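You operate a simulated robot arm through the tools that you are given. There is no shell and no other tool. Be economical: measure what you need, move in short steps, check, and stop when the job is done.

You are at the controls of a simulated robot arm. One attempt, no reset.

## Task
Take the S ferrite clip from the test station and leave it on the yellow delivery note there. Push the top bench drawer shut. Push the bottom bench drawer shut. Press the caliper zero button two times. Do these in any order.

The check looks at the end state, three seconds after you hand in, the way a careful person would. Anything else that was tipped, shoved, dropped, spilled or broken makes it a failure.

## Robot
A 6-joint arm with a fingered hand on a trunk, on a base that drives. Base frame: it is fixed to the floor where the robot stands at the start and does not move with it; the origin is under the middle of the robot, x ahead of it, y to its left, z up; the surface under the hand at the start is at about z = 0.82. Readings come in m, rad, newtons and seconds.
With the tool pointing down near the work surface it reaches from about 0.22 to 0.66 m from the robot's upright axis, wherever it stands. Its first joint turns from -2.897 to 2.897 rad. Places, roughly: bottom bench drawer [1.4, 0.5, 0.6]; caliper zero button [0.4, 1.5, 0.8]; delivery note [0.25, 0, 0.75]; ferrite clip [0.5, 0, 0.75]; top bench drawer [1.5, 0.5, 0.7]. Payload 4 kg.
The tool frame sits at the grasp point between the pads (the TCP): z along the fingers, y along the line on which they close. The tips reach 0.026 m beyond it. Largest opening 0.148 m; the body of the gripper starts 0.073 m behind the TCP. The gripper is a hand of 3 fingers: y runs from the thumb to the fingers, the wrist lies at [0, 0, -0.239] in the tool frame, and closing takes about 1.5 s.
Orientation is told as [roll, pitch, yaw] about the base's x, y, z axes, in that order, counted from this pose: with the fingers straight down and closing along the base's y, the tool's x points along the base's -x, its y along +y and its z along -z.

## Interface
- The arm moves only by the tool servo_tool. Its argument "plan" is text: rows parted by semicolons, each of 7 numbers parted by spaces: the turn, a rotation vector about the tool's x, y, z in units of 8 degrees (1.0 is 8 degrees), then the shift along the tool's x, y, z in units of 30 mm (1.0 is 30 mm), then the closure, from 0 (fully open) to 1 (shut). In form: ax ay az dx dy dz gripper; .... A call has 1 to 10 rows; each row shifts and turns the commanded pose from where the row before left it, along the tool's axes as they then stand. A call with a number of a shift or a turn outside -1 to 1 is refused whole. A row lasts 0.2 s, in which the tool goes at most 0.05 m and 0.15 rad; a call with a longer step from one row to the next is refused whole, and so is a gripper value outside its range. A pose out of reach is approached as far as the arm can. The call stops where the force on the tool passes 40 N (or 10 N more than at its start, if that is more) or the arm is blocked; 0.2 s more then pass. Each finger travels about 0.153 m/s and halts on what it meets, pressing with about 32 N; the grip force reading is that of the motor and also rises with nothing between the fingers. The clock runs only during rows and for 0.2 s after the last one: add rows that do not move to give the fingers time. It gives the time, the measured TCP pose, the force on the tool (base axes), the opening and the grip force at its end, in the units of the frame above (readings bear some noise), with the torque about the TCP (base axes, N m) and any sound that the robot's microphone picked up, and new pictures: "pictures" is both (left out), scene, wrist or none.
- Cameras (640 x 400 px; columns grow to the right, rows downward): "scene" is now at [0.0413, 0.1846, 1.3672]; the picture's right is [-0.57, -0.82, 0.00], its down [-0.60, 0.42, -0.67] and it looks along [0.55, -0.39, -0.74] (base axes); focal length 249 px, centre (320, 200). "wrist" rides on the gripper at [0.068, -0.039, -0.09] in the tool frame; the picture's right is [0.50, 0.87, 0.00], its down [-0.65, 0.38, -0.65] and it looks along [-0.57, 0.33, 0.76] (tool axes); focal length 222 px, centre (320, 200). There is no depth. A picture from a camera that has moved, and an enlarged one, comes with that camera's place and axes in the base frame and with its lens. The place of the scene camera against the robot may be out by one fixed shift of up to 0.025 m in any direction.
- slide_trunk(by): slides the trunk up (or, below 0, down) by that many m; the arm and the scene camera ride with it, the base frame stays. It gives what a move gives, with no picture.
- drive_base(legs): drives the robot by 1 to 6 legs, each [ahead, left, turn to the left] in m, m and rad, along the robot's own axes; the way and the turn of a leg run together, so that a leg with both is an arc; at most 1.5 m and 3.142 rad a leg. The arm and the cameras ride along, it lands a little off, and it stops where it bumps. It gives what a move gives, and a new picture of the scene camera.
- set_grasp(shape): the hand has 3 fingers and takes this shape, open, in about a second: jaw (thumb against the fingers, like two jaws); tri (thumb and two fingers); tip (a fingertip pinch); poke (one finger out to press); point (the index stretched); flat (the hand flat); cup (the hand cupped); fist (a fist). The gripper value then closes the fingers along that shape, each until it touches; the sizes above hold for jaw. It gives what a move gives, with no picture.
- turn_head(pan, tilt): turns the head with the scene camera to pan (to the left, within 2.094 rad either way) and tilt (down, from -0.506 to 1.204), counted from straight ahead of the robot. It gives what a move gives, and a new picture of the scene camera.
- zoom(camera, box): a new picture of the part [left, top, right, bottom] of that camera's present view, enlarged. No time passes.
- job_done(): hands the job in; it is judged then, once.

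Work in short steps. Places have to be worked out from the pictures, the camera data and where the tool is seen: move nearer, look again, correct. Check each grasp and each placing, and mend what went wrong. You have 165 turns and 260 pictures in all, those below and enlarged ones among them. Open the gripper and draw the arm clear of the work before you hand the job in, unless the task says otherwise; then end with one line.

The tools are called after "Call:" by a JSON object that holds its "method" and its "body". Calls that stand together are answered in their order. servo_tool: Moves the arm, as the interface text tells. Its arguments: {"type":"object","properties":{"plan":{"type":"string"},"pictures":{"type":"string","enum":["both","scene","wrist","none"]}},"required":["plan"]} The other tools are called the same way: slide_trunk (by) slides the trunk up or down; set_grasp (shape) gives the hand a shape; drive_base (legs) drives the base; turn_head (pan, tilt) turns the head that bears the scene camera; zoom (camera, box) takes an enlarged picture of a part of a camera's view; job_done () hands the job in.

At the start:

```text
t: 0.0
position: [0.4219, 0.0237, 1.0466]
ee_rot: [-0.002, 0.001, 0.0]
wrist_force: [1.2, -0.3, 0.8]
moment: [0.0, -0.03, -0.02]
finger_gap: 0.1481
grasp_force: 0.1
shape: jaw
trunk travel left (down, up): [-0.125, 0.192]
robot x, y, heading: [-0.0014, -0.0006, -0.001]
head pan, tilt: [-0.613, 0.831]
```

scene: 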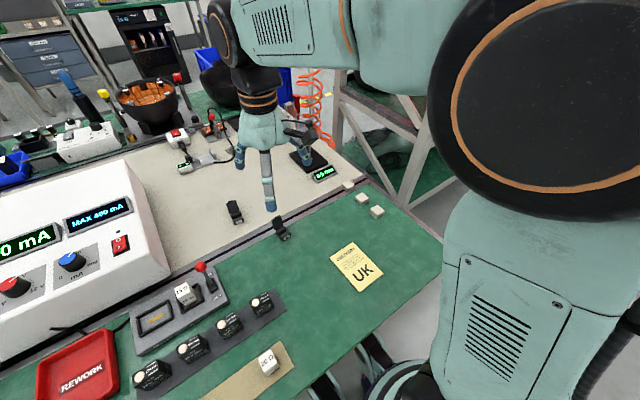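
wrist: 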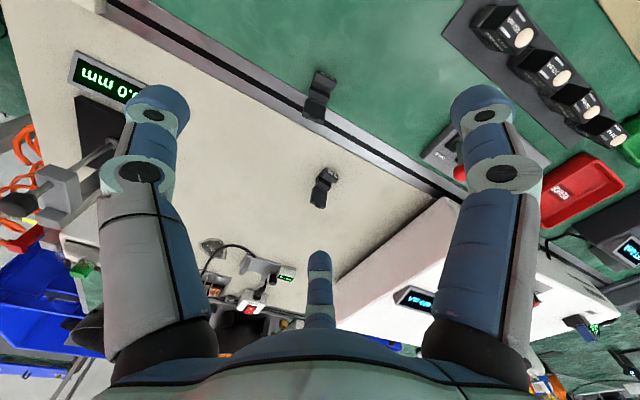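

I see two black clips near the middle; I'll zoom to read their markings.

Call:
{"method": "zoom", "body": {"camera": "scene", "box": [210, 180, 310, 250]}}

Call:
{"method": "zoom", "body": {"camera": "wrist", "box": [270, 50, 370, 220]}}

```text
5.71 times, centred on (260, 215) of scene
camera zoom: at [0.0413, 0.1846, 1.3672], right [-0.57, -0.82, 0.0], down [-0.6, 0.42, -0.67], along [0.55, -0.39, -0.74], focal length 1422 px, centre (663, 114)
```

zoom: 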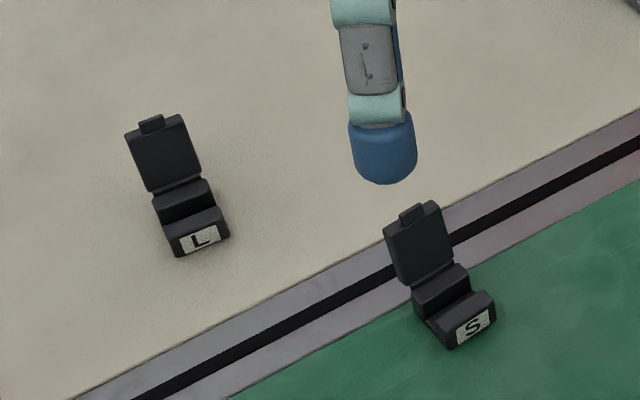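

```text
2.35 times, centred on (320, 135) of wrist
camera zoom: at [0.3538, -0.0153, 1.1382], right [-0.5, 0.87, 0.0], down [0.65, 0.38, 0.65], along [0.57, 0.33, -0.76], focal length 523 px, centre (320, 353)
```

zoom: 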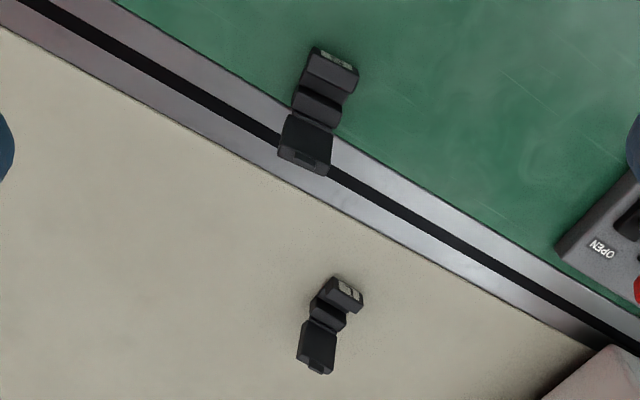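

The S clip is the one at the green mat's edge. I'll close the hand in the air to learn how the jaw fingers move.

Call:
{"method": "servo_tool", "body": {"plan": "0 0 0 0 0 0 0.6;0 0 0 0 0 0 0.6;0 0 0 0 0 0 0.6;0 0 0 0 0 0 0.6;0 0 0 0 0 0 0.6;0 0 0 0 0 0 0.6", "pictures": "wrist"}}

```text
t: 1.4
position: [0.422, 0.0233, 1.0474]
ee_rot: [0.0, 0.001, -0.001]
wrist_force: [-0.2, 0.0, -0.3]
moment: [0.01, -0.03, 0.02]
finger_gap: 0.0596
grasp_force: 0.0
shape: jaw
trunk travel left (down, up): [-0.125, 0.192]
robot x, y, heading: [0.0005, 0.0017, 0.001]
head pan, tilt: [-0.613, 0.831]
camera wrist: at [0.3538, -0.0152, 1.1382], right [-0.5, 0.87, 0.0], down [0.65, 0.38, 0.65], along [0.57, 0.33, -0.76], focal length 222 px, centre (320, 200)
```

wrist: 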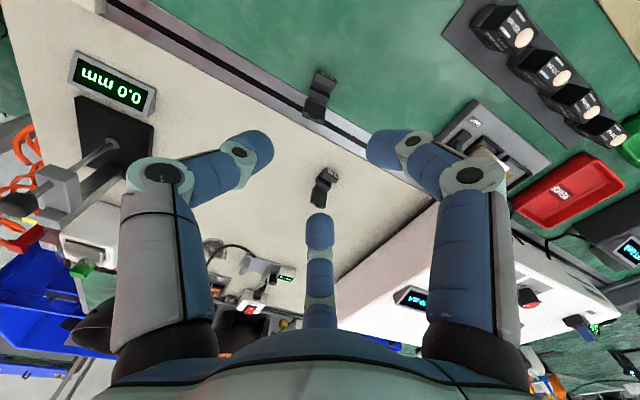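

The three fingers close toward the centre. I'll look at the tip and tri shapes for a comparison.

Call:
{"method": "set_grasp", "body": {"shape": "tip"}}

Call:
{"method": "servo_tool", "body": {"plan": "0 0 0 0 0 0 0.6;0 0 0 0 0 0 0.6;0 0 0 0 0 0 0.6;0 0 0 0 0 0 0.6;0 0 0 0 0 0 0.6;0 0 0 0 0 0 0.6", "pictures": "wrist"}}

```text
t: 2.3
position: [0.4215, 0.0227, 1.0476]
ee_rot: [0.0, 0.0, -0.001]
wrist_force: [0.2, 0.4, -0.5]
moment: [0.01, -0.01, -0.01]
finger_gap: 0.1477
grasp_force: 0.0
shape: tip
trunk travel left (down, up): [-0.125, 0.192]
robot x, y, heading: [0.0029, 0.0011, 0.0]
head pan, tilt: [-0.613, 0.831]
```

```text
t: 3.7
position: [0.4213, 0.0233, 1.0472]
ee_rot: [0.0, 0.0, -0.001]
wrist_force: [0.1, 0.1, 0.2]
moment: [-0.01, -0.02, -0.01]
finger_gap: 0.0597
grasp_force: 0.1
shape: tip
trunk travel left (down, up): [-0.125, 0.192]
robot x, y, heading: [-0.0024, -0.0011, -0.001]
head pan, tilt: [-0.613, 0.831]
camera wrist: at [0.3538, -0.0153, 1.1382], right [-0.5, 0.87, 0.0], down [0.65, 0.38, 0.65], along [0.57, 0.33, -0.76], focal length 222 px, centre (320, 200)
```

wrist: 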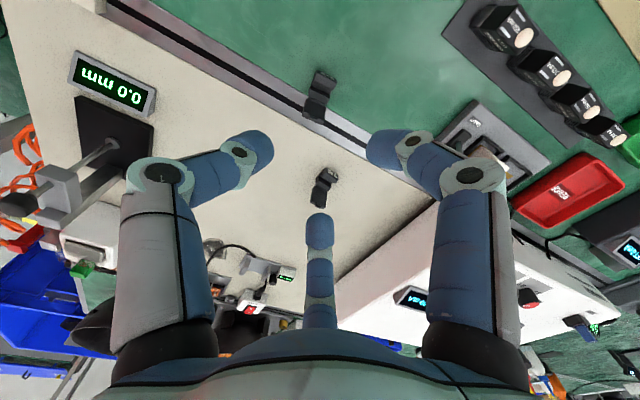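

Shapes look alike; I'll use jaw. Open, descend 0.10 m and look again for parallax.

Call:
{"method": "set_grasp", "body": {"shape": "jaw"}}

Call:
{"method": "servo_tool", "body": {"plan": "0 0 0 0 0 1 0.2;0 0 0 0 0 1 0.2;0 0 0 0 0 1 0.2;0 0 0 0 0 0 0.2", "pictures": "both"}}

```text
t: 4.6
position: [0.4217, 0.0239, 1.047]
ee_rot: [0.001, 0.001, 0.0]
wrist_force: [0.5, 0.5, -0.2]
moment: [-0.02, -0.05, -0.01]
finger_gap: 0.1479
grasp_force: 0.1
shape: jaw
trunk travel left (down, up): [-0.125, 0.192]
robot x, y, heading: [-0.0019, 0.0015, 0.0]
head pan, tilt: [-0.613, 0.831]
```

```text
t: 5.6
position: [0.4216, 0.0224, 0.9562]
ee_rot: [0.002, 0.0, 0.001]
wrist_force: [0.7, 0.6, 0.0]
moment: [0.01, 0.05, 0.04]
finger_gap: 0.1188
grasp_force: 0.1
shape: jaw
trunk travel left (down, up): [-0.125, 0.192]
robot x, y, heading: [0.0038, 0.0008, 0.0]
head pan, tilt: [-0.613, 0.831]
camera scene: at [0.0411, 0.1845, 1.3672], right [-0.57, -0.82, 0.0], down [-0.6, 0.42, -0.67], along [0.55, -0.39, -0.74], focal length 249 px, centre (320, 200)
camera wrist: at [0.3549, -0.0162, 1.0474], right [-0.5, 0.87, 0.0], down [0.65, 0.38, 0.65], along [0.57, 0.33, -0.76], focal length 222 px, centre (320, 200)
```

scene: 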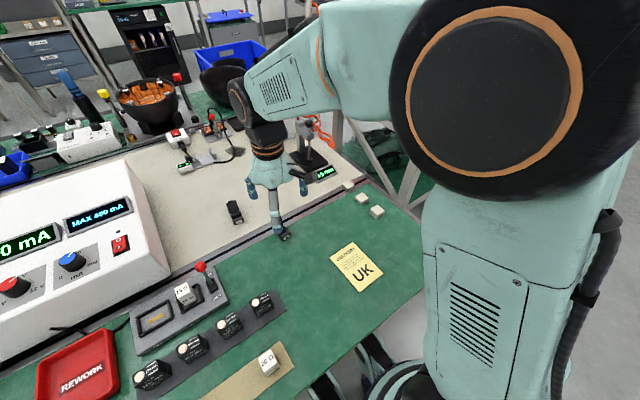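
wrist: 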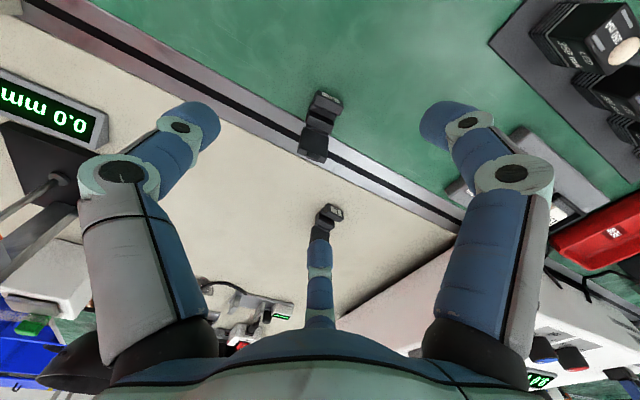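

Triangulation puts the S clip near (0.430, 0.028), z≈0.825. A closer look at its shape.

Call:
{"method": "zoom", "body": {"camera": "wrist", "box": [270, 80, 370, 170]}}

Call:
{"method": "zoom", "body": {"camera": "scene", "box": [210, 160, 400, 300]}}

```text
4.44 times, centred on (320, 125) of wrist
camera zoom: at [0.3549, -0.0162, 1.0474], right [-0.5, 0.87, 0.0], down [0.65, 0.38, 0.65], along [0.57, 0.33, -0.76], focal length 987 px, centre (320, 533)
```

zoom: 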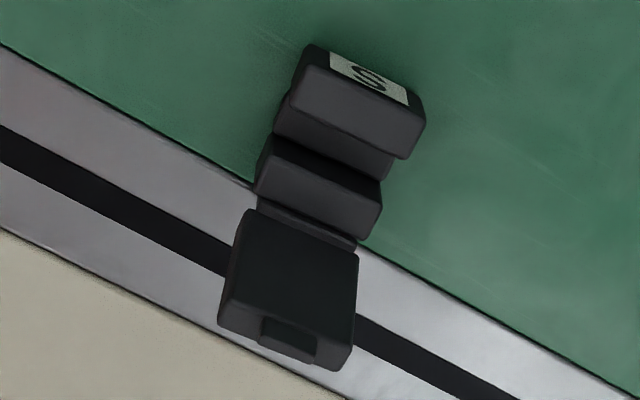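

```text
2.86 times, centred on (305, 230) of scene
camera zoom: at [0.0411, 0.1845, 1.3672], right [-0.57, -0.82, 0.0], down [-0.6, 0.42, -0.67], along [0.55, -0.39, -0.74], focal length 711 px, centre (363, 114)
```

zoom: 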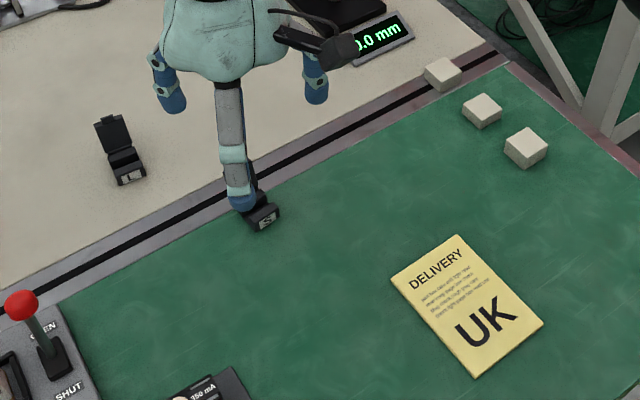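

I want to see where the fingertips converge near full closure, as it determines how I straddle the 25 mm wide clip body.

Call:
{"method": "servo_tool", "body": {"plan": "0 0 0 0 0 0 0.9;0 0 0 0 0 0 0.9;0 0 0 0 0 0 0.9;0 0 0 0 0 0 0.9;0 0 0 0 0 0 0.9;0 0 0 0 0 0 0.9", "pictures": "wrist"}}

Call:
{"method": "zoom", "body": {"camera": "wrist", "box": [220, 80, 420, 260]}}

```text
t: 7.0
position: [0.4223, 0.0223, 0.9566]
ee_rot: [0.001, 0.0, 0.0]
wrist_force: [-1.0, -0.1, -0.3]
moment: [0.0, 0.0, 0.02]
finger_gap: 0.0151
grasp_force: 0.1
shape: jaw
trunk travel left (down, up): [-0.125, 0.192]
robot x, y, heading: [-0.0007, 0.0023, 0.001]
head pan, tilt: [-0.613, 0.831]
camera wrist: at [0.355, -0.0162, 1.0476], right [-0.5, 0.87, 0.0], down [0.65, 0.38, 0.65], along [0.57, 0.33, -0.76], focal length 222 px, centre (320, 200)
```

wrist: 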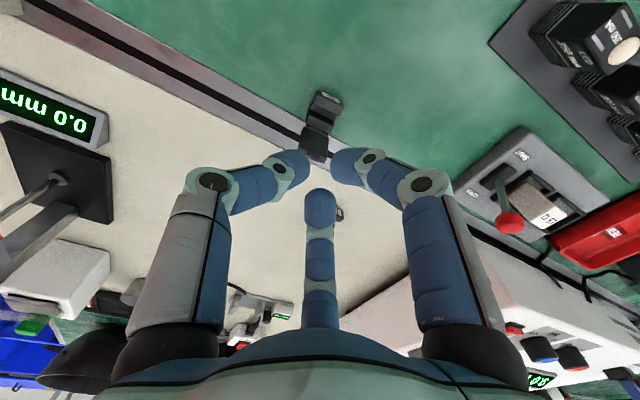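

```text
2.22 times, centred on (320, 170) of wrist
camera zoom: at [0.355, -0.0162, 1.0476], right [-0.5, 0.87, 0.0], down [0.65, 0.38, 0.65], along [0.57, 0.33, -0.76], focal length 494 px, centre (320, 267)
```

zoom: 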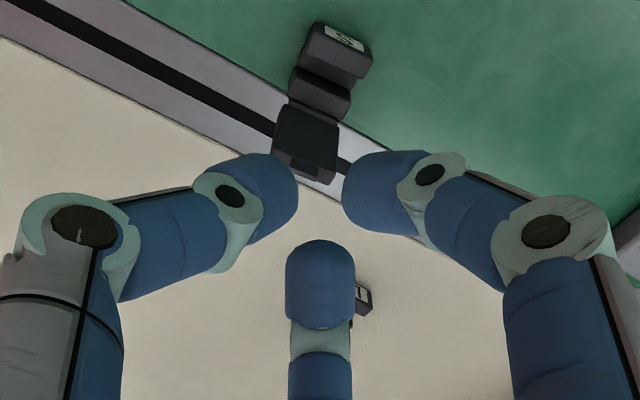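

Best grasp: thumb on the label end (robot side), the two fingers on the clip's sides. That needs yaw ≈ -80°; I turn about tool z at this height and look again.

Call:
{"method": "servo_tool", "body": {"plan": "0 0 1 0 0 0 0.3;0 0 1 0 0 0 0.3;0 0 1 0 0 0 0.3;0 0 1 0 0 0 0.3;0 0 1 0 0 0 0.3;0 0 1 0 0 0 0.3;0 0 1 0 0 0 0.3;0 0 1 0 0 0 0.3;0 0 1 0 0 0 0.3;0 0 1 0 0 0 0.3", "pictures": "both"}}

Call:
{"method": "zoom", "body": {"camera": "wrist", "box": [220, 80, 420, 260]}}

```text
t: 9.2
position: [0.421, 0.0237, 0.957]
ee_rot: [0.0, 0.001, -1.398]
wrist_force: [-0.1, -0.3, -0.1]
moment: [-0.02, -0.02, -0.01]
finger_gap: 0.103
grasp_force: 0.1
shape: jaw
trunk travel left (down, up): [-0.125, 0.192]
robot x, y, heading: [0.0, 0.0028, -0.003]
head pan, tilt: [-0.613, 0.831]
camera scene: at [0.0413, 0.1846, 1.3672], right [-0.57, -0.82, 0.0], down [-0.6, 0.42, -0.67], along [0.55, -0.39, -0.74], focal length 249 px, centre (320, 200)
camera wrist: at [0.3715, 0.0832, 1.0482], right [0.77, 0.64, 0.0], down [0.49, -0.58, 0.65], along [0.42, -0.5, -0.76], focal length 222 px, centre (320, 200)
```

scene: 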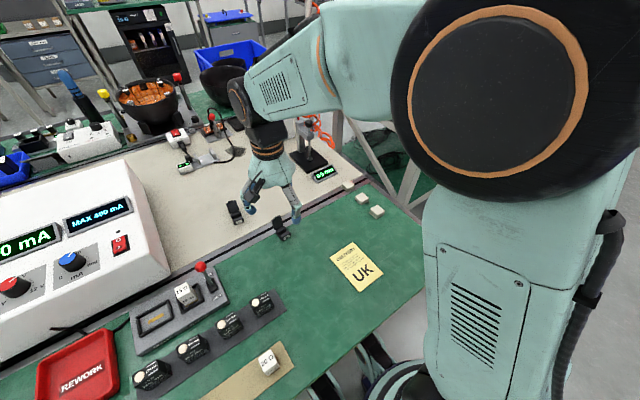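
wrist: 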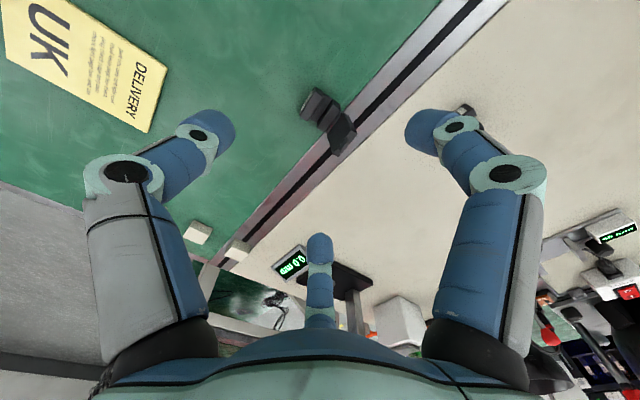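

```text
2.22 times, centred on (320, 170) of wrist
camera zoom: at [0.3715, 0.0832, 1.0482], right [0.77, 0.64, 0.0], down [0.49, -0.58, 0.65], along [0.42, -0.5, -0.76], focal length 494 px, centre (320, 267)
```

zoom: 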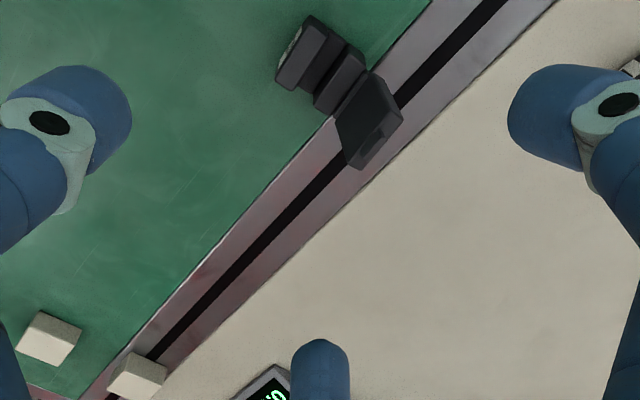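

Body centre ≈ (0.418, 0.027), axis ≈ 10° from x, matching the present yaw. Shift slightly and descend most of the way.

Call:
{"method": "servo_tool", "body": {"plan": "0 0 0 0.115 -0.08 0.8 0.35;0 0 0 0 0 0.8 0.35;0 0 0 0 0 0.8 0.35;0 0 0 0 0 0 0.35", "pictures": "both"}}

Call:
{"method": "zoom", "body": {"camera": "wrist", "box": [220, 80, 420, 260]}}

Call:
{"method": "zoom", "body": {"camera": "scene", "box": [230, 160, 330, 250]}}

```text
t: 10.2
position: [0.4158, 0.0251, 0.8863]
ee_rot: [-0.001, 0.0, -1.395]
wrist_force: [-0.7, 0.5, -0.2]
moment: [-0.01, 0.03, 0.02]
finger_gap: 0.0968
grasp_force: 0.0
shape: jaw
trunk travel left (down, up): [-0.125, 0.192]
robot x, y, heading: [0.0001, -0.0006, 0.002]
head pan, tilt: [-0.613, 0.831]
camera scene: at [0.0412, 0.1845, 1.3672], right [-0.57, -0.82, 0.0], down [-0.6, 0.42, -0.67], along [0.55, -0.39, -0.74], focal length 249 px, centre (320, 200)
camera wrist: at [0.3659, 0.0852, 0.9772], right [0.77, 0.64, 0.0], down [0.49, -0.58, 0.65], along [0.42, -0.5, -0.76], focal length 222 px, centre (320, 200)
```

scene: 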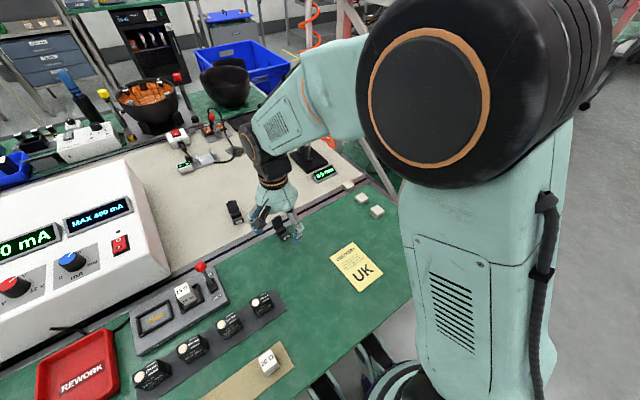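
wrist: 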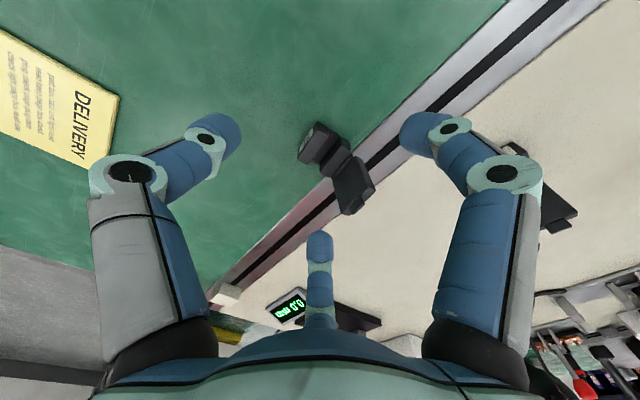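

```text
2.22 times, centred on (320, 170) of wrist
camera zoom: at [0.3659, 0.0852, 0.9772], right [0.77, 0.64, 0.0], down [0.49, -0.58, 0.65], along [0.42, -0.5, -0.76], focal length 494 px, centre (320, 267)
```

zoom: 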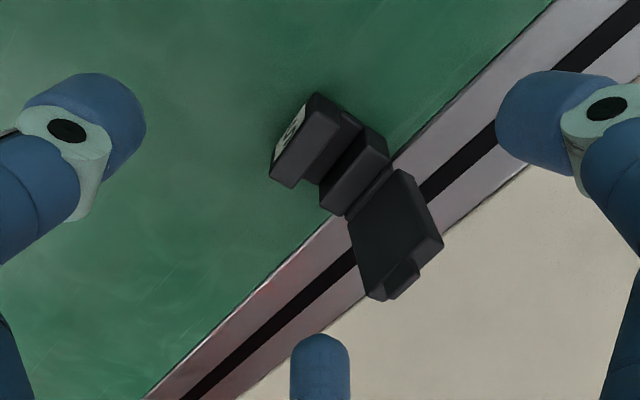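

```text
4.44 times, centred on (280, 205) of scene
camera zoom: at [0.0412, 0.1845, 1.3672], right [-0.57, -0.82, 0.0], down [-0.6, 0.42, -0.67], along [0.55, -0.39, -0.74], focal length 1106 px, centre (498, 178)
```

zoom: 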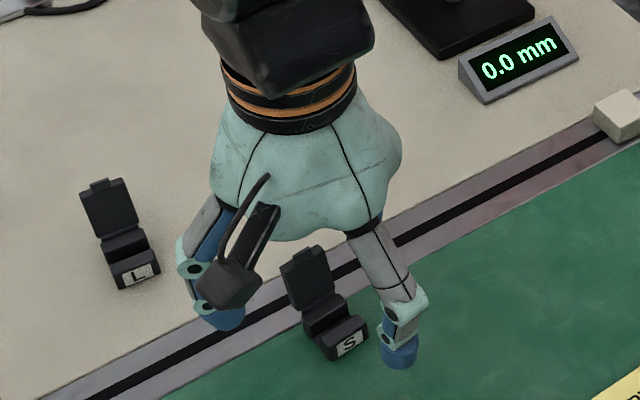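

Centre still reads (0.418, 0.029). Small correction, lower to z≈0.85 (tips ~0.824) and close gently.

Call:
{"method": "servo_tool", "body": {"plan": "0 0 0 0.12 0.09 0.4 0.4;0 0 0 0 0 0.4 0.4;0 0 0 0 0 0.4 0.4;0 0 0 0 0 0 0.4", "pictures": "both"}}

Call:
{"method": "zoom", "body": {"camera": "wrist", "box": [220, 100, 420, 280]}}

Call:
{"method": "zoom", "body": {"camera": "scene", "box": [230, 180, 330, 260]}}

```text
t: 11.2
position: [0.4204, 0.0311, 0.8512]
ee_rot: [0.0, -0.002, -1.396]
wrist_force: [0.3, 0.2, 0.2]
moment: [0.02, 0.04, 0.0]
finger_gap: 0.0891
grasp_force: 0.0
shape: jaw
trunk travel left (down, up): [-0.125, 0.192]
robot x, y, heading: [0.0034, 0.0003, 0.005]
head pan, tilt: [-0.613, 0.831]
camera scene: at [0.0412, 0.1846, 1.3672], right [-0.57, -0.82, 0.0], down [-0.6, 0.42, -0.67], along [0.55, -0.39, -0.74], focal length 249 px, centre (320, 200)
camera wrist: at [0.3696, 0.0903, 0.9429], right [0.77, 0.64, 0.0], down [0.49, -0.58, 0.65], along [0.42, -0.5, -0.76], focal length 222 px, centre (320, 200)
```

scene: 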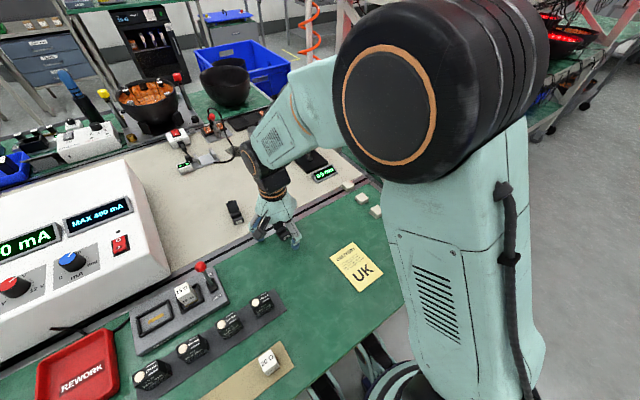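
wrist: 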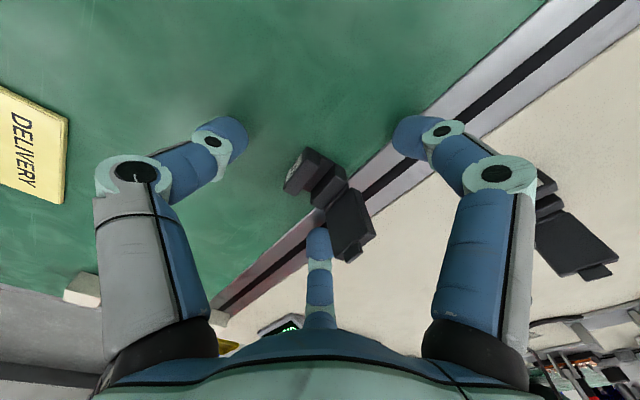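

```text
2.22 times, centred on (320, 190) of wrist
camera zoom: at [0.3696, 0.0903, 0.9429], right [0.77, 0.64, 0.0], down [0.49, -0.58, 0.65], along [0.42, -0.5, -0.76], focal length 494 px, centre (320, 222)
```

zoom: 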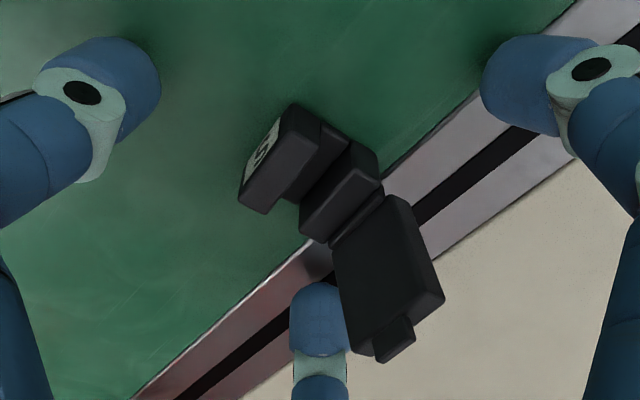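

```text
5.00 times, centred on (280, 220) of scene
camera zoom: at [0.0412, 0.1846, 1.3672], right [-0.57, -0.82, 0.0], down [-0.6, 0.42, -0.67], along [0.55, -0.39, -0.74], focal length 1244 px, centre (520, 100)
```

zoom: 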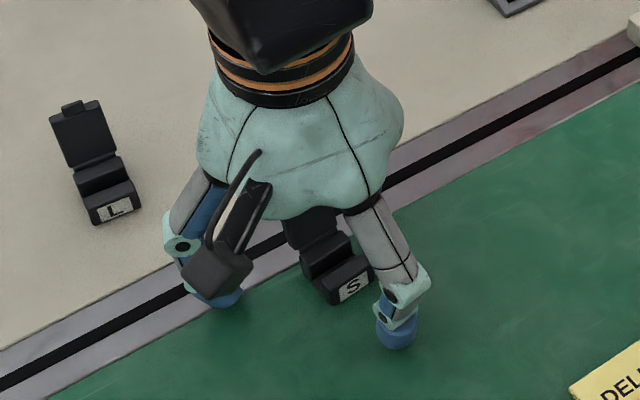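

Well straddled; closing fully and waiting for the fingers.

Call:
{"method": "servo_tool", "body": {"plan": "0 0 0 0 0.03 0 0.6;0 0 0 0 0 0 0.8;0 0 0 0 0 0 1;0 0 0 0 0 0 1;0 0 0 0 0 0 1;0 0 0 0 0 0 1;0 0 0 0 0 0 1", "pictures": "both"}}

Call:
{"method": "zoom", "body": {"camera": "wrist", "box": [220, 100, 420, 280]}}

Call:
{"method": "zoom", "body": {"camera": "scene", "box": [230, 180, 330, 260]}}

```text
t: 12.8
position: [0.4211, 0.0311, 0.851]
ee_rot: [0.0, 0.0, -1.396]
wrist_force: [0.5, 0.8, 0.8]
moment: [-0.02, 0.02, 0.04]
finger_gap: 0.0278
grasp_force: 31.8
shape: jaw
trunk travel left (down, up): [-0.125, 0.192]
robot x, y, heading: [0.0001, -0.0011, 0.003]
head pan, tilt: [-0.613, 0.831]
camera scene: at [0.0413, 0.1846, 1.3672], right [-0.57, -0.82, 0.0], down [-0.6, 0.42, -0.67], along [0.55, -0.39, -0.74], focal length 249 px, centre (320, 200)
camera wrist: at [0.3708, 0.0907, 0.9423], right [0.77, 0.64, 0.0], down [0.49, -0.58, 0.65], along [0.42, -0.5, -0.76], focal length 222 px, centre (320, 200)
```

scene: 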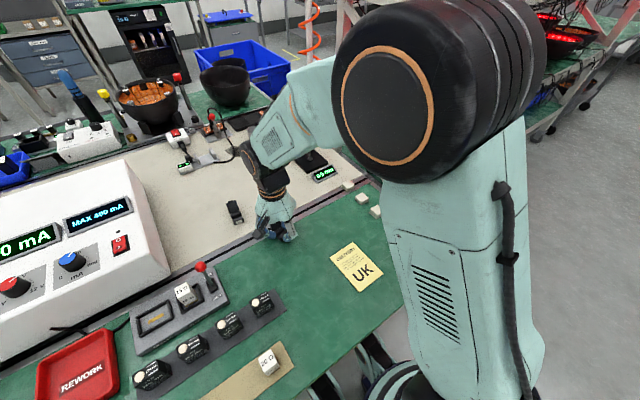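
wrist: 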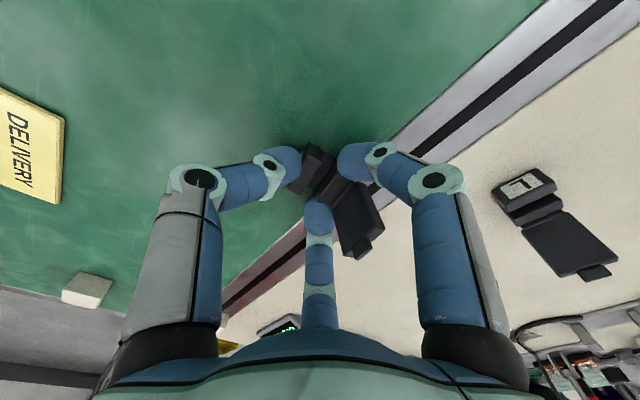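

```text
2.22 times, centred on (320, 190) of wrist
camera zoom: at [0.3708, 0.0907, 0.9423], right [0.77, 0.64, 0.0], down [0.49, -0.58, 0.65], along [0.42, -0.5, -0.76], focal length 494 px, centre (320, 222)
```

zoom: 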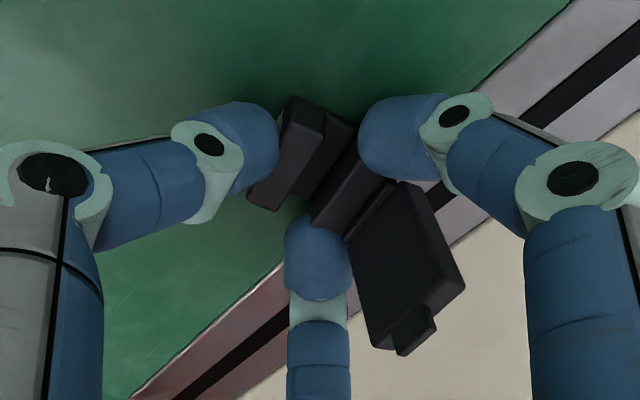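

```text
5.00 times, centred on (280, 220) of scene
camera zoom: at [0.0413, 0.1846, 1.3672], right [-0.57, -0.82, 0.0], down [-0.6, 0.42, -0.67], along [0.55, -0.39, -0.74], focal length 1244 px, centre (520, 100)
```

zoom: 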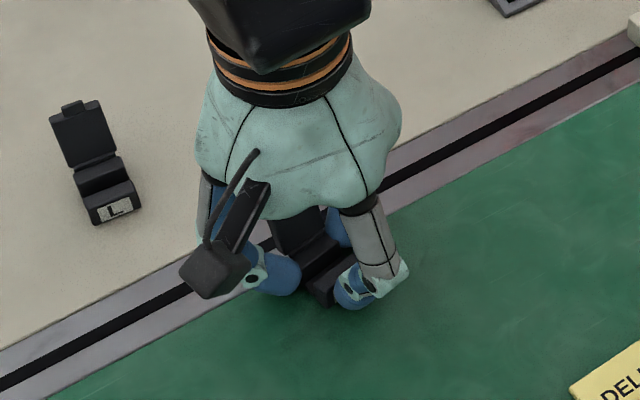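

Grip force 32 N with a 28 mm gap: it's held. Lift 6 cm and verify.

Call:
{"method": "servo_tool", "body": {"plan": "0 0 0 0 0 -0.5 1;0 0 0 0 0 -0.75 1;0 0 0 0 0 -0.75 1;0 0 0 0 0 0 1", "pictures": "both"}}

Call:
{"method": "zoom", "body": {"camera": "scene", "box": [310, 225, 400, 305]}}

```text
t: 13.8
position: [0.4203, 0.0313, 0.912]
ee_rot: [0.0, 0.001, -1.397]
wrist_force: [0.9, 0.6, -0.7]
moment: [0.01, 0.0, -0.01]
finger_gap: 0.0279
grasp_force: 31.9
shape: jaw
trunk travel left (down, up): [-0.125, 0.192]
robot x, y, heading: [0.0002, -0.0002, 0.005]
head pan, tilt: [-0.613, 0.831]
camera scene: at [0.0414, 0.1846, 1.3672], right [-0.57, -0.82, 0.0], down [-0.6, 0.42, -0.67], along [0.55, -0.39, -0.74], focal length 249 px, centre (320, 200)
camera wrist: at [0.3697, 0.0903, 1.0033], right [0.77, 0.64, 0.0], down [0.49, -0.58, 0.65], along [0.42, -0.5, -0.76], focal length 222 px, centre (320, 200)
```

scene: 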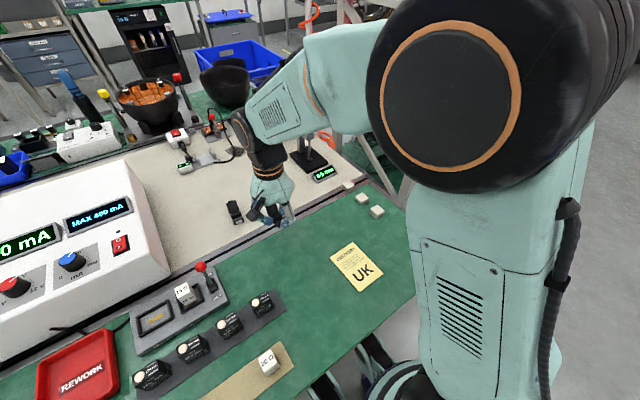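
wrist: 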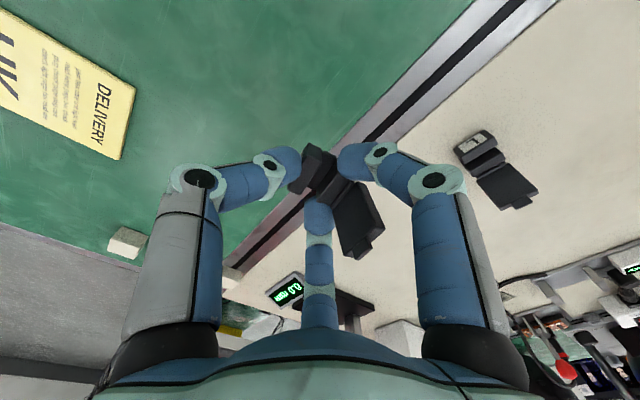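

```text
5.00 times, centred on (355, 265) of scene
camera zoom: at [0.0414, 0.1846, 1.3672], right [-0.57, -0.82, 0.0], down [-0.6, 0.42, -0.67], along [0.55, -0.39, -0.74], focal length 1244 px, centre (145, -125)
```

zoom: 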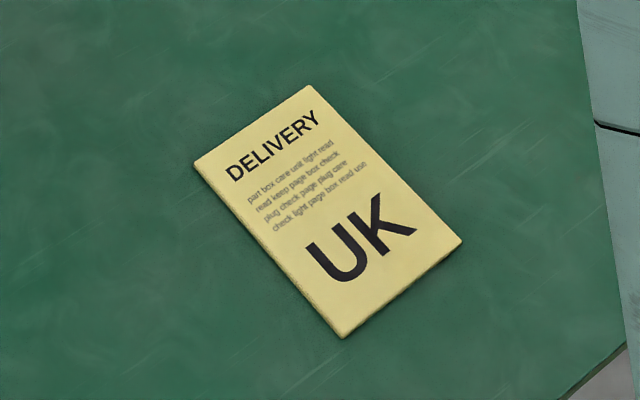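

The clip is firmly held. The note centre is ≈ (0.24, -0.07) by both cameras; move over it at this height.

Call:
{"method": "servo_tool", "body": {"plan": "0 0 0 -0.324 -0.93 0 1;0 0 0 -0.324 -0.93 0 1;0 0 0 -0.324 -0.93 0 1;0 0 0 -0.324 -0.93 0 1;0 0 0 -0.324 -0.93 0 1;0 0 0 -0.324 -0.93 0 1;0 0 0 -0.324 -0.93 0 1;0 0 0 0 0 0 1", "pictures": "both"}}

```text
t: 15.6
position: [0.2414, -0.0726, 0.9118]
ee_rot: [0.0, 0.001, -1.397]
wrist_force: [0.5, -0.3, -0.1]
moment: [0.04, 0.01, 0.04]
finger_gap: 0.0277
grasp_force: 31.8
shape: jaw
trunk travel left (down, up): [-0.125, 0.192]
robot x, y, heading: [0.0024, -0.0019, -0.003]
head pan, tilt: [-0.613, 0.831]
camera scene: at [0.0415, 0.1845, 1.3672], right [-0.57, -0.82, 0.0], down [-0.6, 0.42, -0.67], along [0.55, -0.39, -0.74], focal length 249 px, centre (320, 200)
camera wrist: at [0.1904, -0.0125, 1.0024], right [0.77, 0.64, 0.0], down [0.49, -0.58, 0.65], along [0.42, -0.5, -0.76], focal length 222 px, centre (320, 200)
```

scene: 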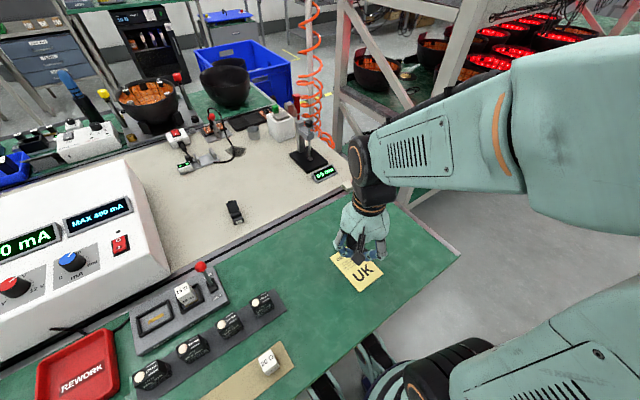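
wrist: 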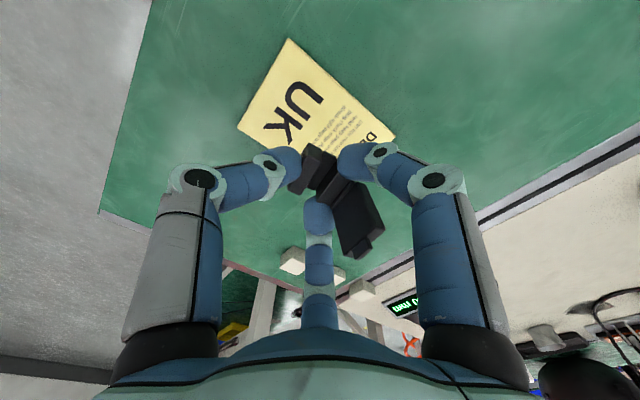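

Note spans x 0.185–0.290, y −0.114 to −0.033; I'm over its centre. Lower to just above the grasp height.

Call:
{"method": "servo_tool", "body": {"plan": "0 0 0 0 0 0.7 1;0 0 0 0 0 0.7 1;0 0 0 0 0 0.5 1;0 0 0 0 0 0 1", "pictures": "none"}}

```text
t: 16.6
position: [0.2391, -0.0722, 0.8531]
ee_rot: [0.0, -0.001, -1.397]
wrist_force: [-0.9, -0.7, -0.6]
moment: [0.0, 0.01, 0.0]
finger_gap: 0.0282
grasp_force: 31.7
shape: jaw
trunk travel left (down, up): [-0.125, 0.192]
robot x, y, heading: [-0.0014, -0.0007, -0.0]
head pan, tilt: [-0.613, 0.831]
```

No contact yet; step down in 1–2 mm increments.

Call:
{"method": "servo_tool", "body": {"plan": "0 0 0 0 0 0.05 1;0 0 0 0 0 0.03 1;0 0 0 0 0 0 1", "pictures": "wrist"}}

Call:
{"method": "zoom", "body": {"camera": "scene", "box": [310, 195, 410, 305]}}

```text
t: 17.4
position: [0.2404, -0.0706, 0.852]
ee_rot: [0.003, -0.002, -1.397]
wrist_force: [-2.9, -3.4, 30.8]
moment: [-0.08, 0.1, 0.03]
finger_gap: 0.0287
grasp_force: 32.7
shape: jaw
trunk travel left (down, up): [-0.125, 0.192]
robot x, y, heading: [0.0008, 0.0012, -0.004]
head pan, tilt: [-0.613, 0.831]
camera wrist: at [0.1896, -0.0115, 0.9425], right [0.77, 0.64, 0.0], down [0.48, -0.58, 0.66], along [0.42, -0.5, -0.76], focal length 222 px, centre (320, 200)
```

wrist: 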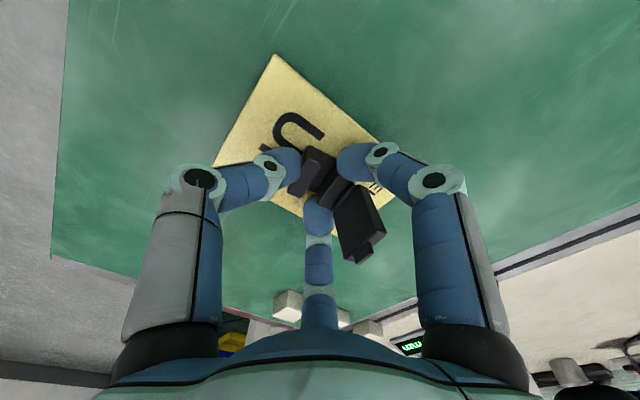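

```text
3.64 times, centred on (360, 250) of scene
camera zoom: at [0.0398, 0.1845, 1.3674], right [-0.57, -0.82, 0.0], down [-0.6, 0.42, -0.67], along [0.55, -0.39, -0.74], focal length 905 px, centre (174, 18)
```

zoom: 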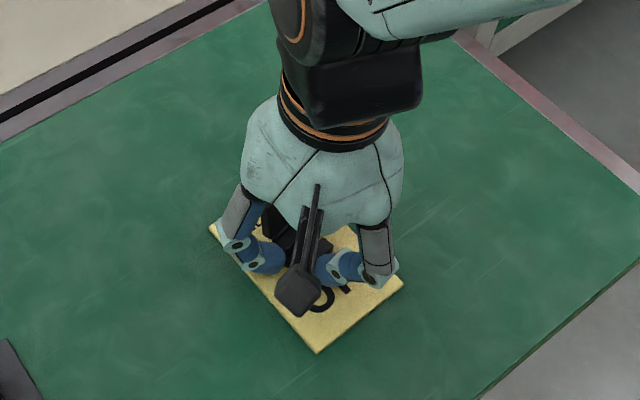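

Touching (≈31 N). Back off 1 mm, then open slowly.

Call:
{"method": "servo_tool", "body": {"plan": "0 0 0 0 0 -0.04 1;0 0 0 0 0 0 0.85;0 0 0 0 0 0 0.7;0 0 0 0 0 0 0.5;0 0 0 0 0 0 0.4;0 0 0 0 0 0 0.4", "pictures": "wrist"}}

```text
t: 18.8
position: [0.2401, -0.0714, 0.851]
ee_rot: [0.0, 0.001, -1.395]
wrist_force: [-0.4, 0.8, 1.1]
moment: [-0.06, -0.07, -0.04]
finger_gap: 0.0875
grasp_force: 0.0
shape: jaw
trunk travel left (down, up): [-0.125, 0.192]
robot x, y, heading: [-0.0053, -0.0017, -0.002]
head pan, tilt: [-0.613, 0.831]
camera wrist: at [0.19, -0.0113, 0.9421], right [0.77, 0.64, 0.0], down [0.49, -0.58, 0.65], along [0.42, -0.5, -0.76], focal length 222 px, centre (320, 200)
```

wrist: 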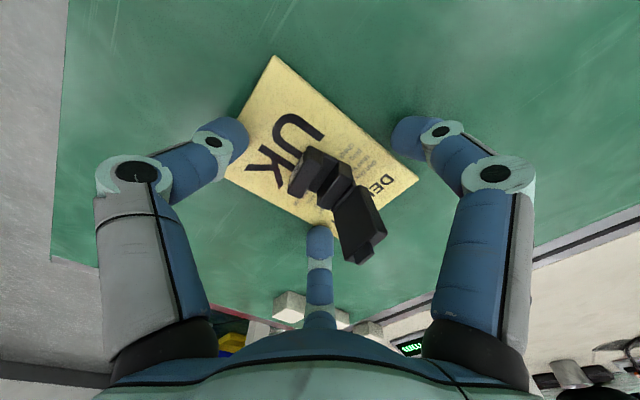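

Clip released on the note. Rise straight up to a high pose.

Call:
{"method": "servo_tool", "body": {"plan": "0 0 0 0 0 -0.5 0.4;0 0 0 0 0 -1 0.4;0 0 0 0 0 -1 0.4;0 0 0 0 0 -1 0.4;0 0 0 0 0 -1 0.4;0 0 0 0 0 -1 0.4;0 0 0 0 0 -1 0.4;0 0 0 0 0 0 0.4", "pictures": "wrist"}}

Call:
{"method": "zoom", "body": {"camera": "wrist", "box": [240, 60, 400, 200]}}

```text
t: 20.6
position: [0.2416, -0.0711, 1.0463]
ee_rot: [0.0, -0.001, -1.395]
wrist_force: [-0.9, 1.0, -0.5]
moment: [-0.02, 0.02, 0.0]
finger_gap: 0.0881
grasp_force: 0.0
shape: jaw
trunk travel left (down, up): [-0.125, 0.192]
robot x, y, heading: [0.0024, 0.0005, 0.005]
head pan, tilt: [-0.613, 0.831]
camera wrist: at [0.1908, -0.0109, 1.1378], right [0.77, 0.64, 0.0], down [0.49, -0.58, 0.65], along [0.42, -0.5, -0.76], focal length 222 px, centre (320, 200)
```

wrist: 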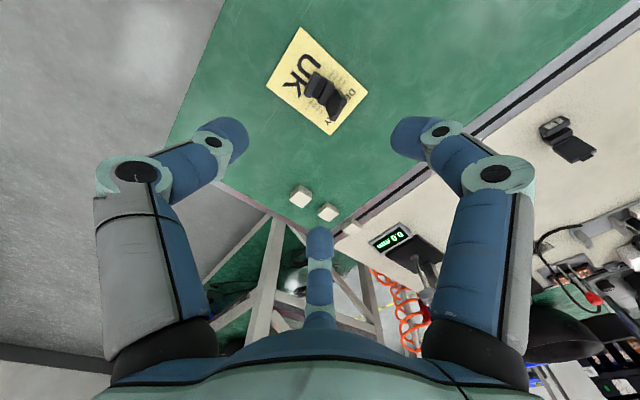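

```text
2.86 times, centred on (320, 130) of wrist
camera zoom: at [0.1908, -0.0109, 1.1378], right [0.77, 0.64, 0.0], down [0.49, -0.58, 0.65], along [0.42, -0.5, -0.76], focal length 635 px, centre (320, 400)
```

zoom: 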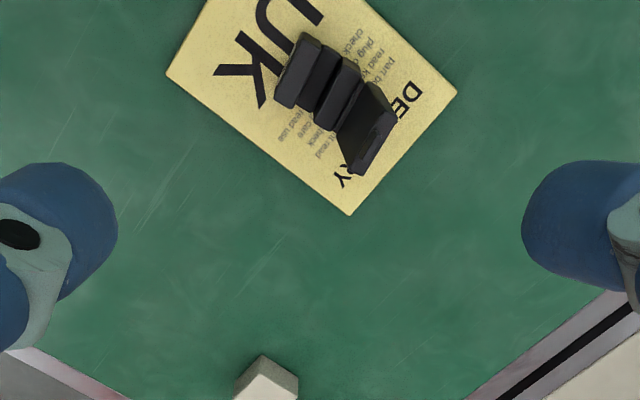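

Clip sits on the note. Now look left for the caliper and drawers.

Call:
{"method": "turn_head", "body": {"pan": 0.5, "tilt": 0.5}}

Call:
{"method": "turn_head", "body": {"pan": 1.3, "tilt": 0.6}}

```text
t: 21.9
position: [0.2401, -0.0704, 1.045]
ee_rot: [0.0, -0.001, -1.396]
wrist_force: [0.0, -0.7, -0.2]
moment: [-0.02, -0.01, -0.02]
finger_gap: 0.0882
grasp_force: 0.0
shape: jaw
trunk travel left (down, up): [-0.125, 0.192]
robot x, y, heading: [-0.0005, -0.0, -0.001]
head pan, tilt: [0.499, 0.499]
camera scene: at [0.0564, 0.2735, 1.3957], right [0.48, -0.88, 0.0], down [-0.42, -0.23, -0.88], along [0.77, 0.42, -0.48], focal length 249 px, centre (320, 200)
```

scene: 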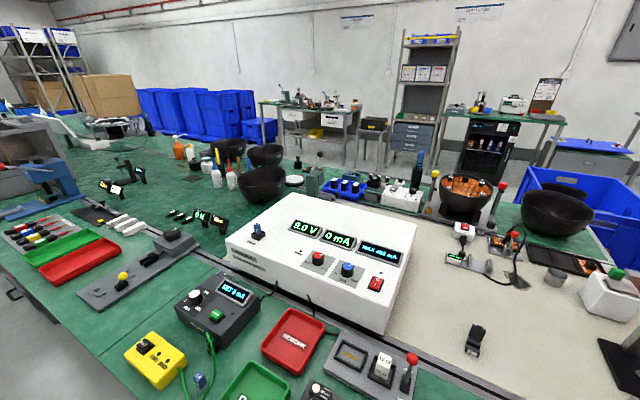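

```text
t: 23.1
position: [0.2407, -0.0703, 1.0467]
ee_rot: [0.0, 0.001, -1.395]
wrist_force: [-0.4, 0.0, 0.6]
moment: [0.02, 0.03, -0.02]
finger_gap: 0.0884
grasp_force: 0.0
shape: jaw
trunk travel left (down, up): [-0.125, 0.192]
robot x, y, heading: [-0.0016, -0.0024, -0.001]
head pan, tilt: [1.3, 0.6]
camera scene: at [0.0002, 0.3151, 1.3867], right [0.96, -0.27, 0.0], down [-0.15, -0.54, -0.83], along [0.22, 0.8, -0.56], focal length 249 px, centre (320, 200)
```

scene: 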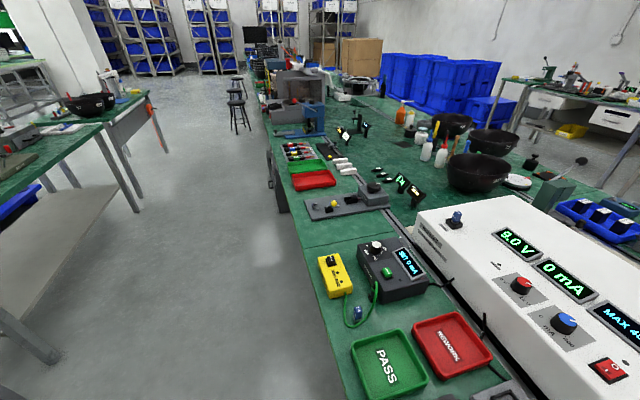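

Call:
{"method": "zoom", "body": {"camera": "scene", "box": [270, 120, 430, 230]}}

Call:
{"method": "turn_head", "body": {"pan": 0.35, "tilt": 0.3}}

```text
3.64 times, centred on (350, 175) of scene
camera zoom: at [0.0002, 0.3151, 1.3867], right [0.96, -0.27, 0.0], down [-0.15, -0.54, -0.83], along [0.22, 0.8, -0.56], focal length 905 px, centre (211, 291)
```

zoom: 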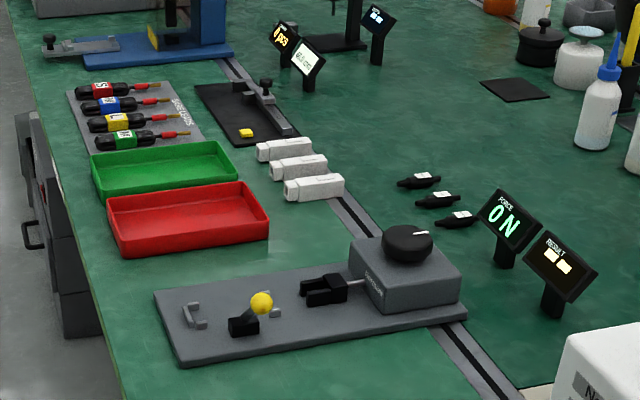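

```text
t: 24.3
position: [0.2415, -0.0714, 1.0463]
ee_rot: [-0.001, 0.001, -1.396]
wrist_force: [0.6, -0.6, 0.8]
moment: [0.01, -0.01, 0.02]
finger_gap: 0.0882
grasp_force: 0.0
shape: jaw
trunk travel left (down, up): [-0.125, 0.192]
robot x, y, heading: [-0.0013, -0.0033, -0.001]
head pan, tilt: [0.351, 0.3]
camera scene: at [0.0642, 0.2622, 1.4141], right [0.34, -0.94, 0.0], down [-0.28, -0.1, -0.96], along [0.9, 0.33, -0.3], focal length 249 px, centre (320, 200)
```

scene: 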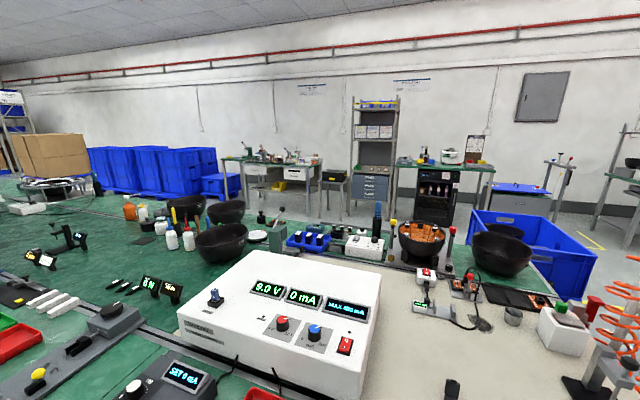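

The yellow button at (0.38, 1.50) is the caliper zero. The drawers open toward +x at the far side of the bench, so I must find a way round; look right.

Call:
{"method": "turn_head", "body": {"pan": -0.5, "tilt": 0.45}}

Call:
{"method": "turn_head", "body": {"pan": -1.3, "tilt": 0.5}}

```text
t: 25.5
position: [0.241, -0.0701, 1.0466]
ee_rot: [0.0, 0.001, -1.396]
wrist_force: [0.0, 0.1, -0.5]
moment: [0.02, 0.0, 0.0]
finger_gap: 0.0882
grasp_force: 0.0
shape: jaw
trunk travel left (down, up): [-0.125, 0.192]
robot x, y, heading: [0.0034, -0.0002, 0.001]
head pan, tilt: [-0.499, 0.45]
camera scene: at [0.0572, 0.1861, 1.4002], right [-0.48, -0.88, 0.0], down [-0.38, 0.21, -0.9], along [0.79, -0.43, -0.44], focal length 249 px, centre (320, 200)
```

scene: 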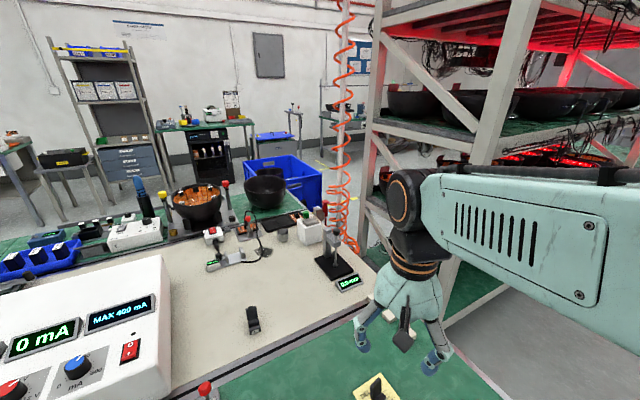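

```text
t: 26.6
position: [0.2411, -0.0709, 1.0476]
ee_rot: [-0.001, -0.001, -1.396]
wrist_force: [0.5, -1.1, -0.3]
moment: [0.01, 0.03, 0.02]
finger_gap: 0.0883
grasp_force: 0.1
shape: jaw
trunk travel left (down, up): [-0.125, 0.192]
robot x, y, heading: [-0.0003, -0.002, -0.004]
head pan, tilt: [-1.3, 0.499]
camera scene: at [0.0009, 0.1423, 1.3958], right [-0.96, -0.27, 0.0], down [-0.13, 0.46, -0.88], along [0.24, -0.85, -0.48], focal length 249 px, centre (320, 200)
```

scene: 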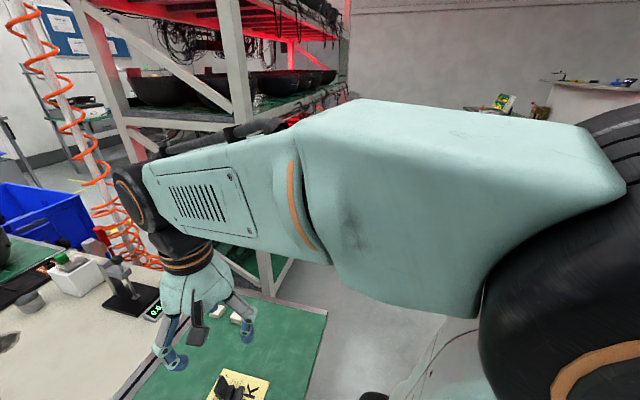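

First the caliper. I check the bench's near edge around y≈1.5 for protruding drawers before driving.

Call:
{"method": "turn_head", "body": {"pan": 1.45, "tilt": 0.75}}

Call:
{"method": "zoom", "body": {"camera": "scene", "box": [220, 30, 420, 155]}}

```text
t: 29.0
position: [0.241, -0.0716, 1.0459]
ee_rot: [0.001, 0.0, -1.397]
wrist_force: [-0.6, 0.9, 0.3]
moment: [0.0, -0.04, -0.01]
finger_gap: 0.0884
grasp_force: 0.0
shape: jaw
trunk travel left (down, up): [-0.125, 0.192]
robot x, y, heading: [0.0009, 0.0026, -0.0]
head pan, tilt: [1.45, 0.75]
camera scene: at [-0.0135, 0.3123, 1.3738], right [0.99, -0.12, 0.0], down [-0.08, -0.68, -0.73], along [0.09, 0.73, -0.68], focal length 249 px, centre (320, 200)
```

scene: 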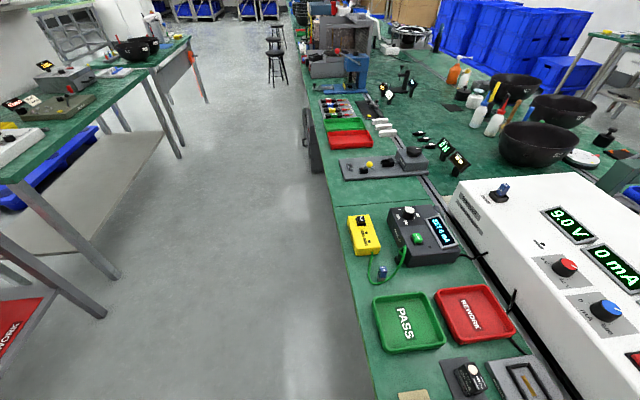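

```text
3.20 times, centred on (320, 92) of scene
camera zoom: at [-0.0135, 0.3123, 1.3738], right [0.99, -0.12, 0.0], down [-0.08, -0.68, -0.73], along [0.09, 0.73, -0.68], focal length 796 px, centre (320, 544)
```

zoom: 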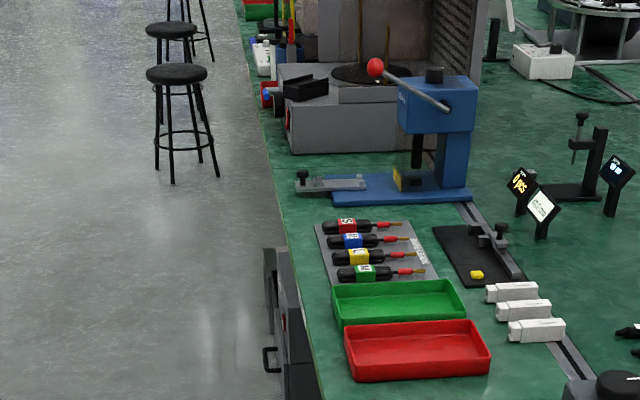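

Drawer cabinet on the near side starts at y≈1.36, so I stop short of it: back up 0.12, then drive left 1.1.

Call:
{"method": "drive_base", "body": {"legs": [[-0.12, 0, 0], [0, 1.1, 0]]}}

```text
t: 39.6
position: [0.1191, 1.0045, 1.0465]
ee_rot: [0.0, 0.0, -1.393]
wrist_force: [-0.4, 0.5, 0.2]
moment: [0.01, -0.03, 0.03]
finger_gap: 0.0885
grasp_force: 0.0
shape: jaw
trunk travel left (down, up): [-0.125, 0.192]
robot x, y, heading: [-0.1201, 1.072, 0.001]
head pan, tilt: [1.45, 0.75]
camera scene: at [-0.1374, 1.3869, 1.3738], right [0.99, -0.12, 0.0], down [-0.08, -0.68, -0.73], along [0.09, 0.73, -0.68], focal length 249 px, centre (320, 200)
```

scene: 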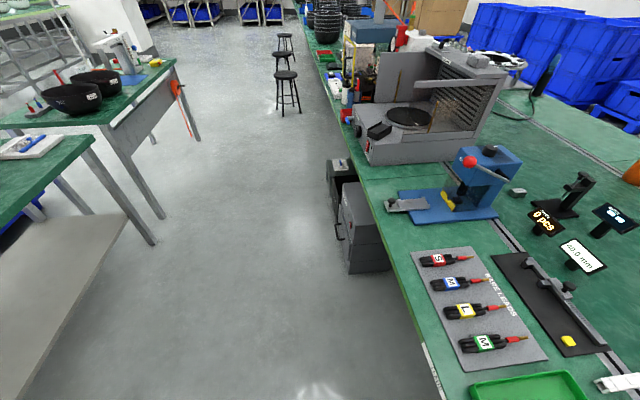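

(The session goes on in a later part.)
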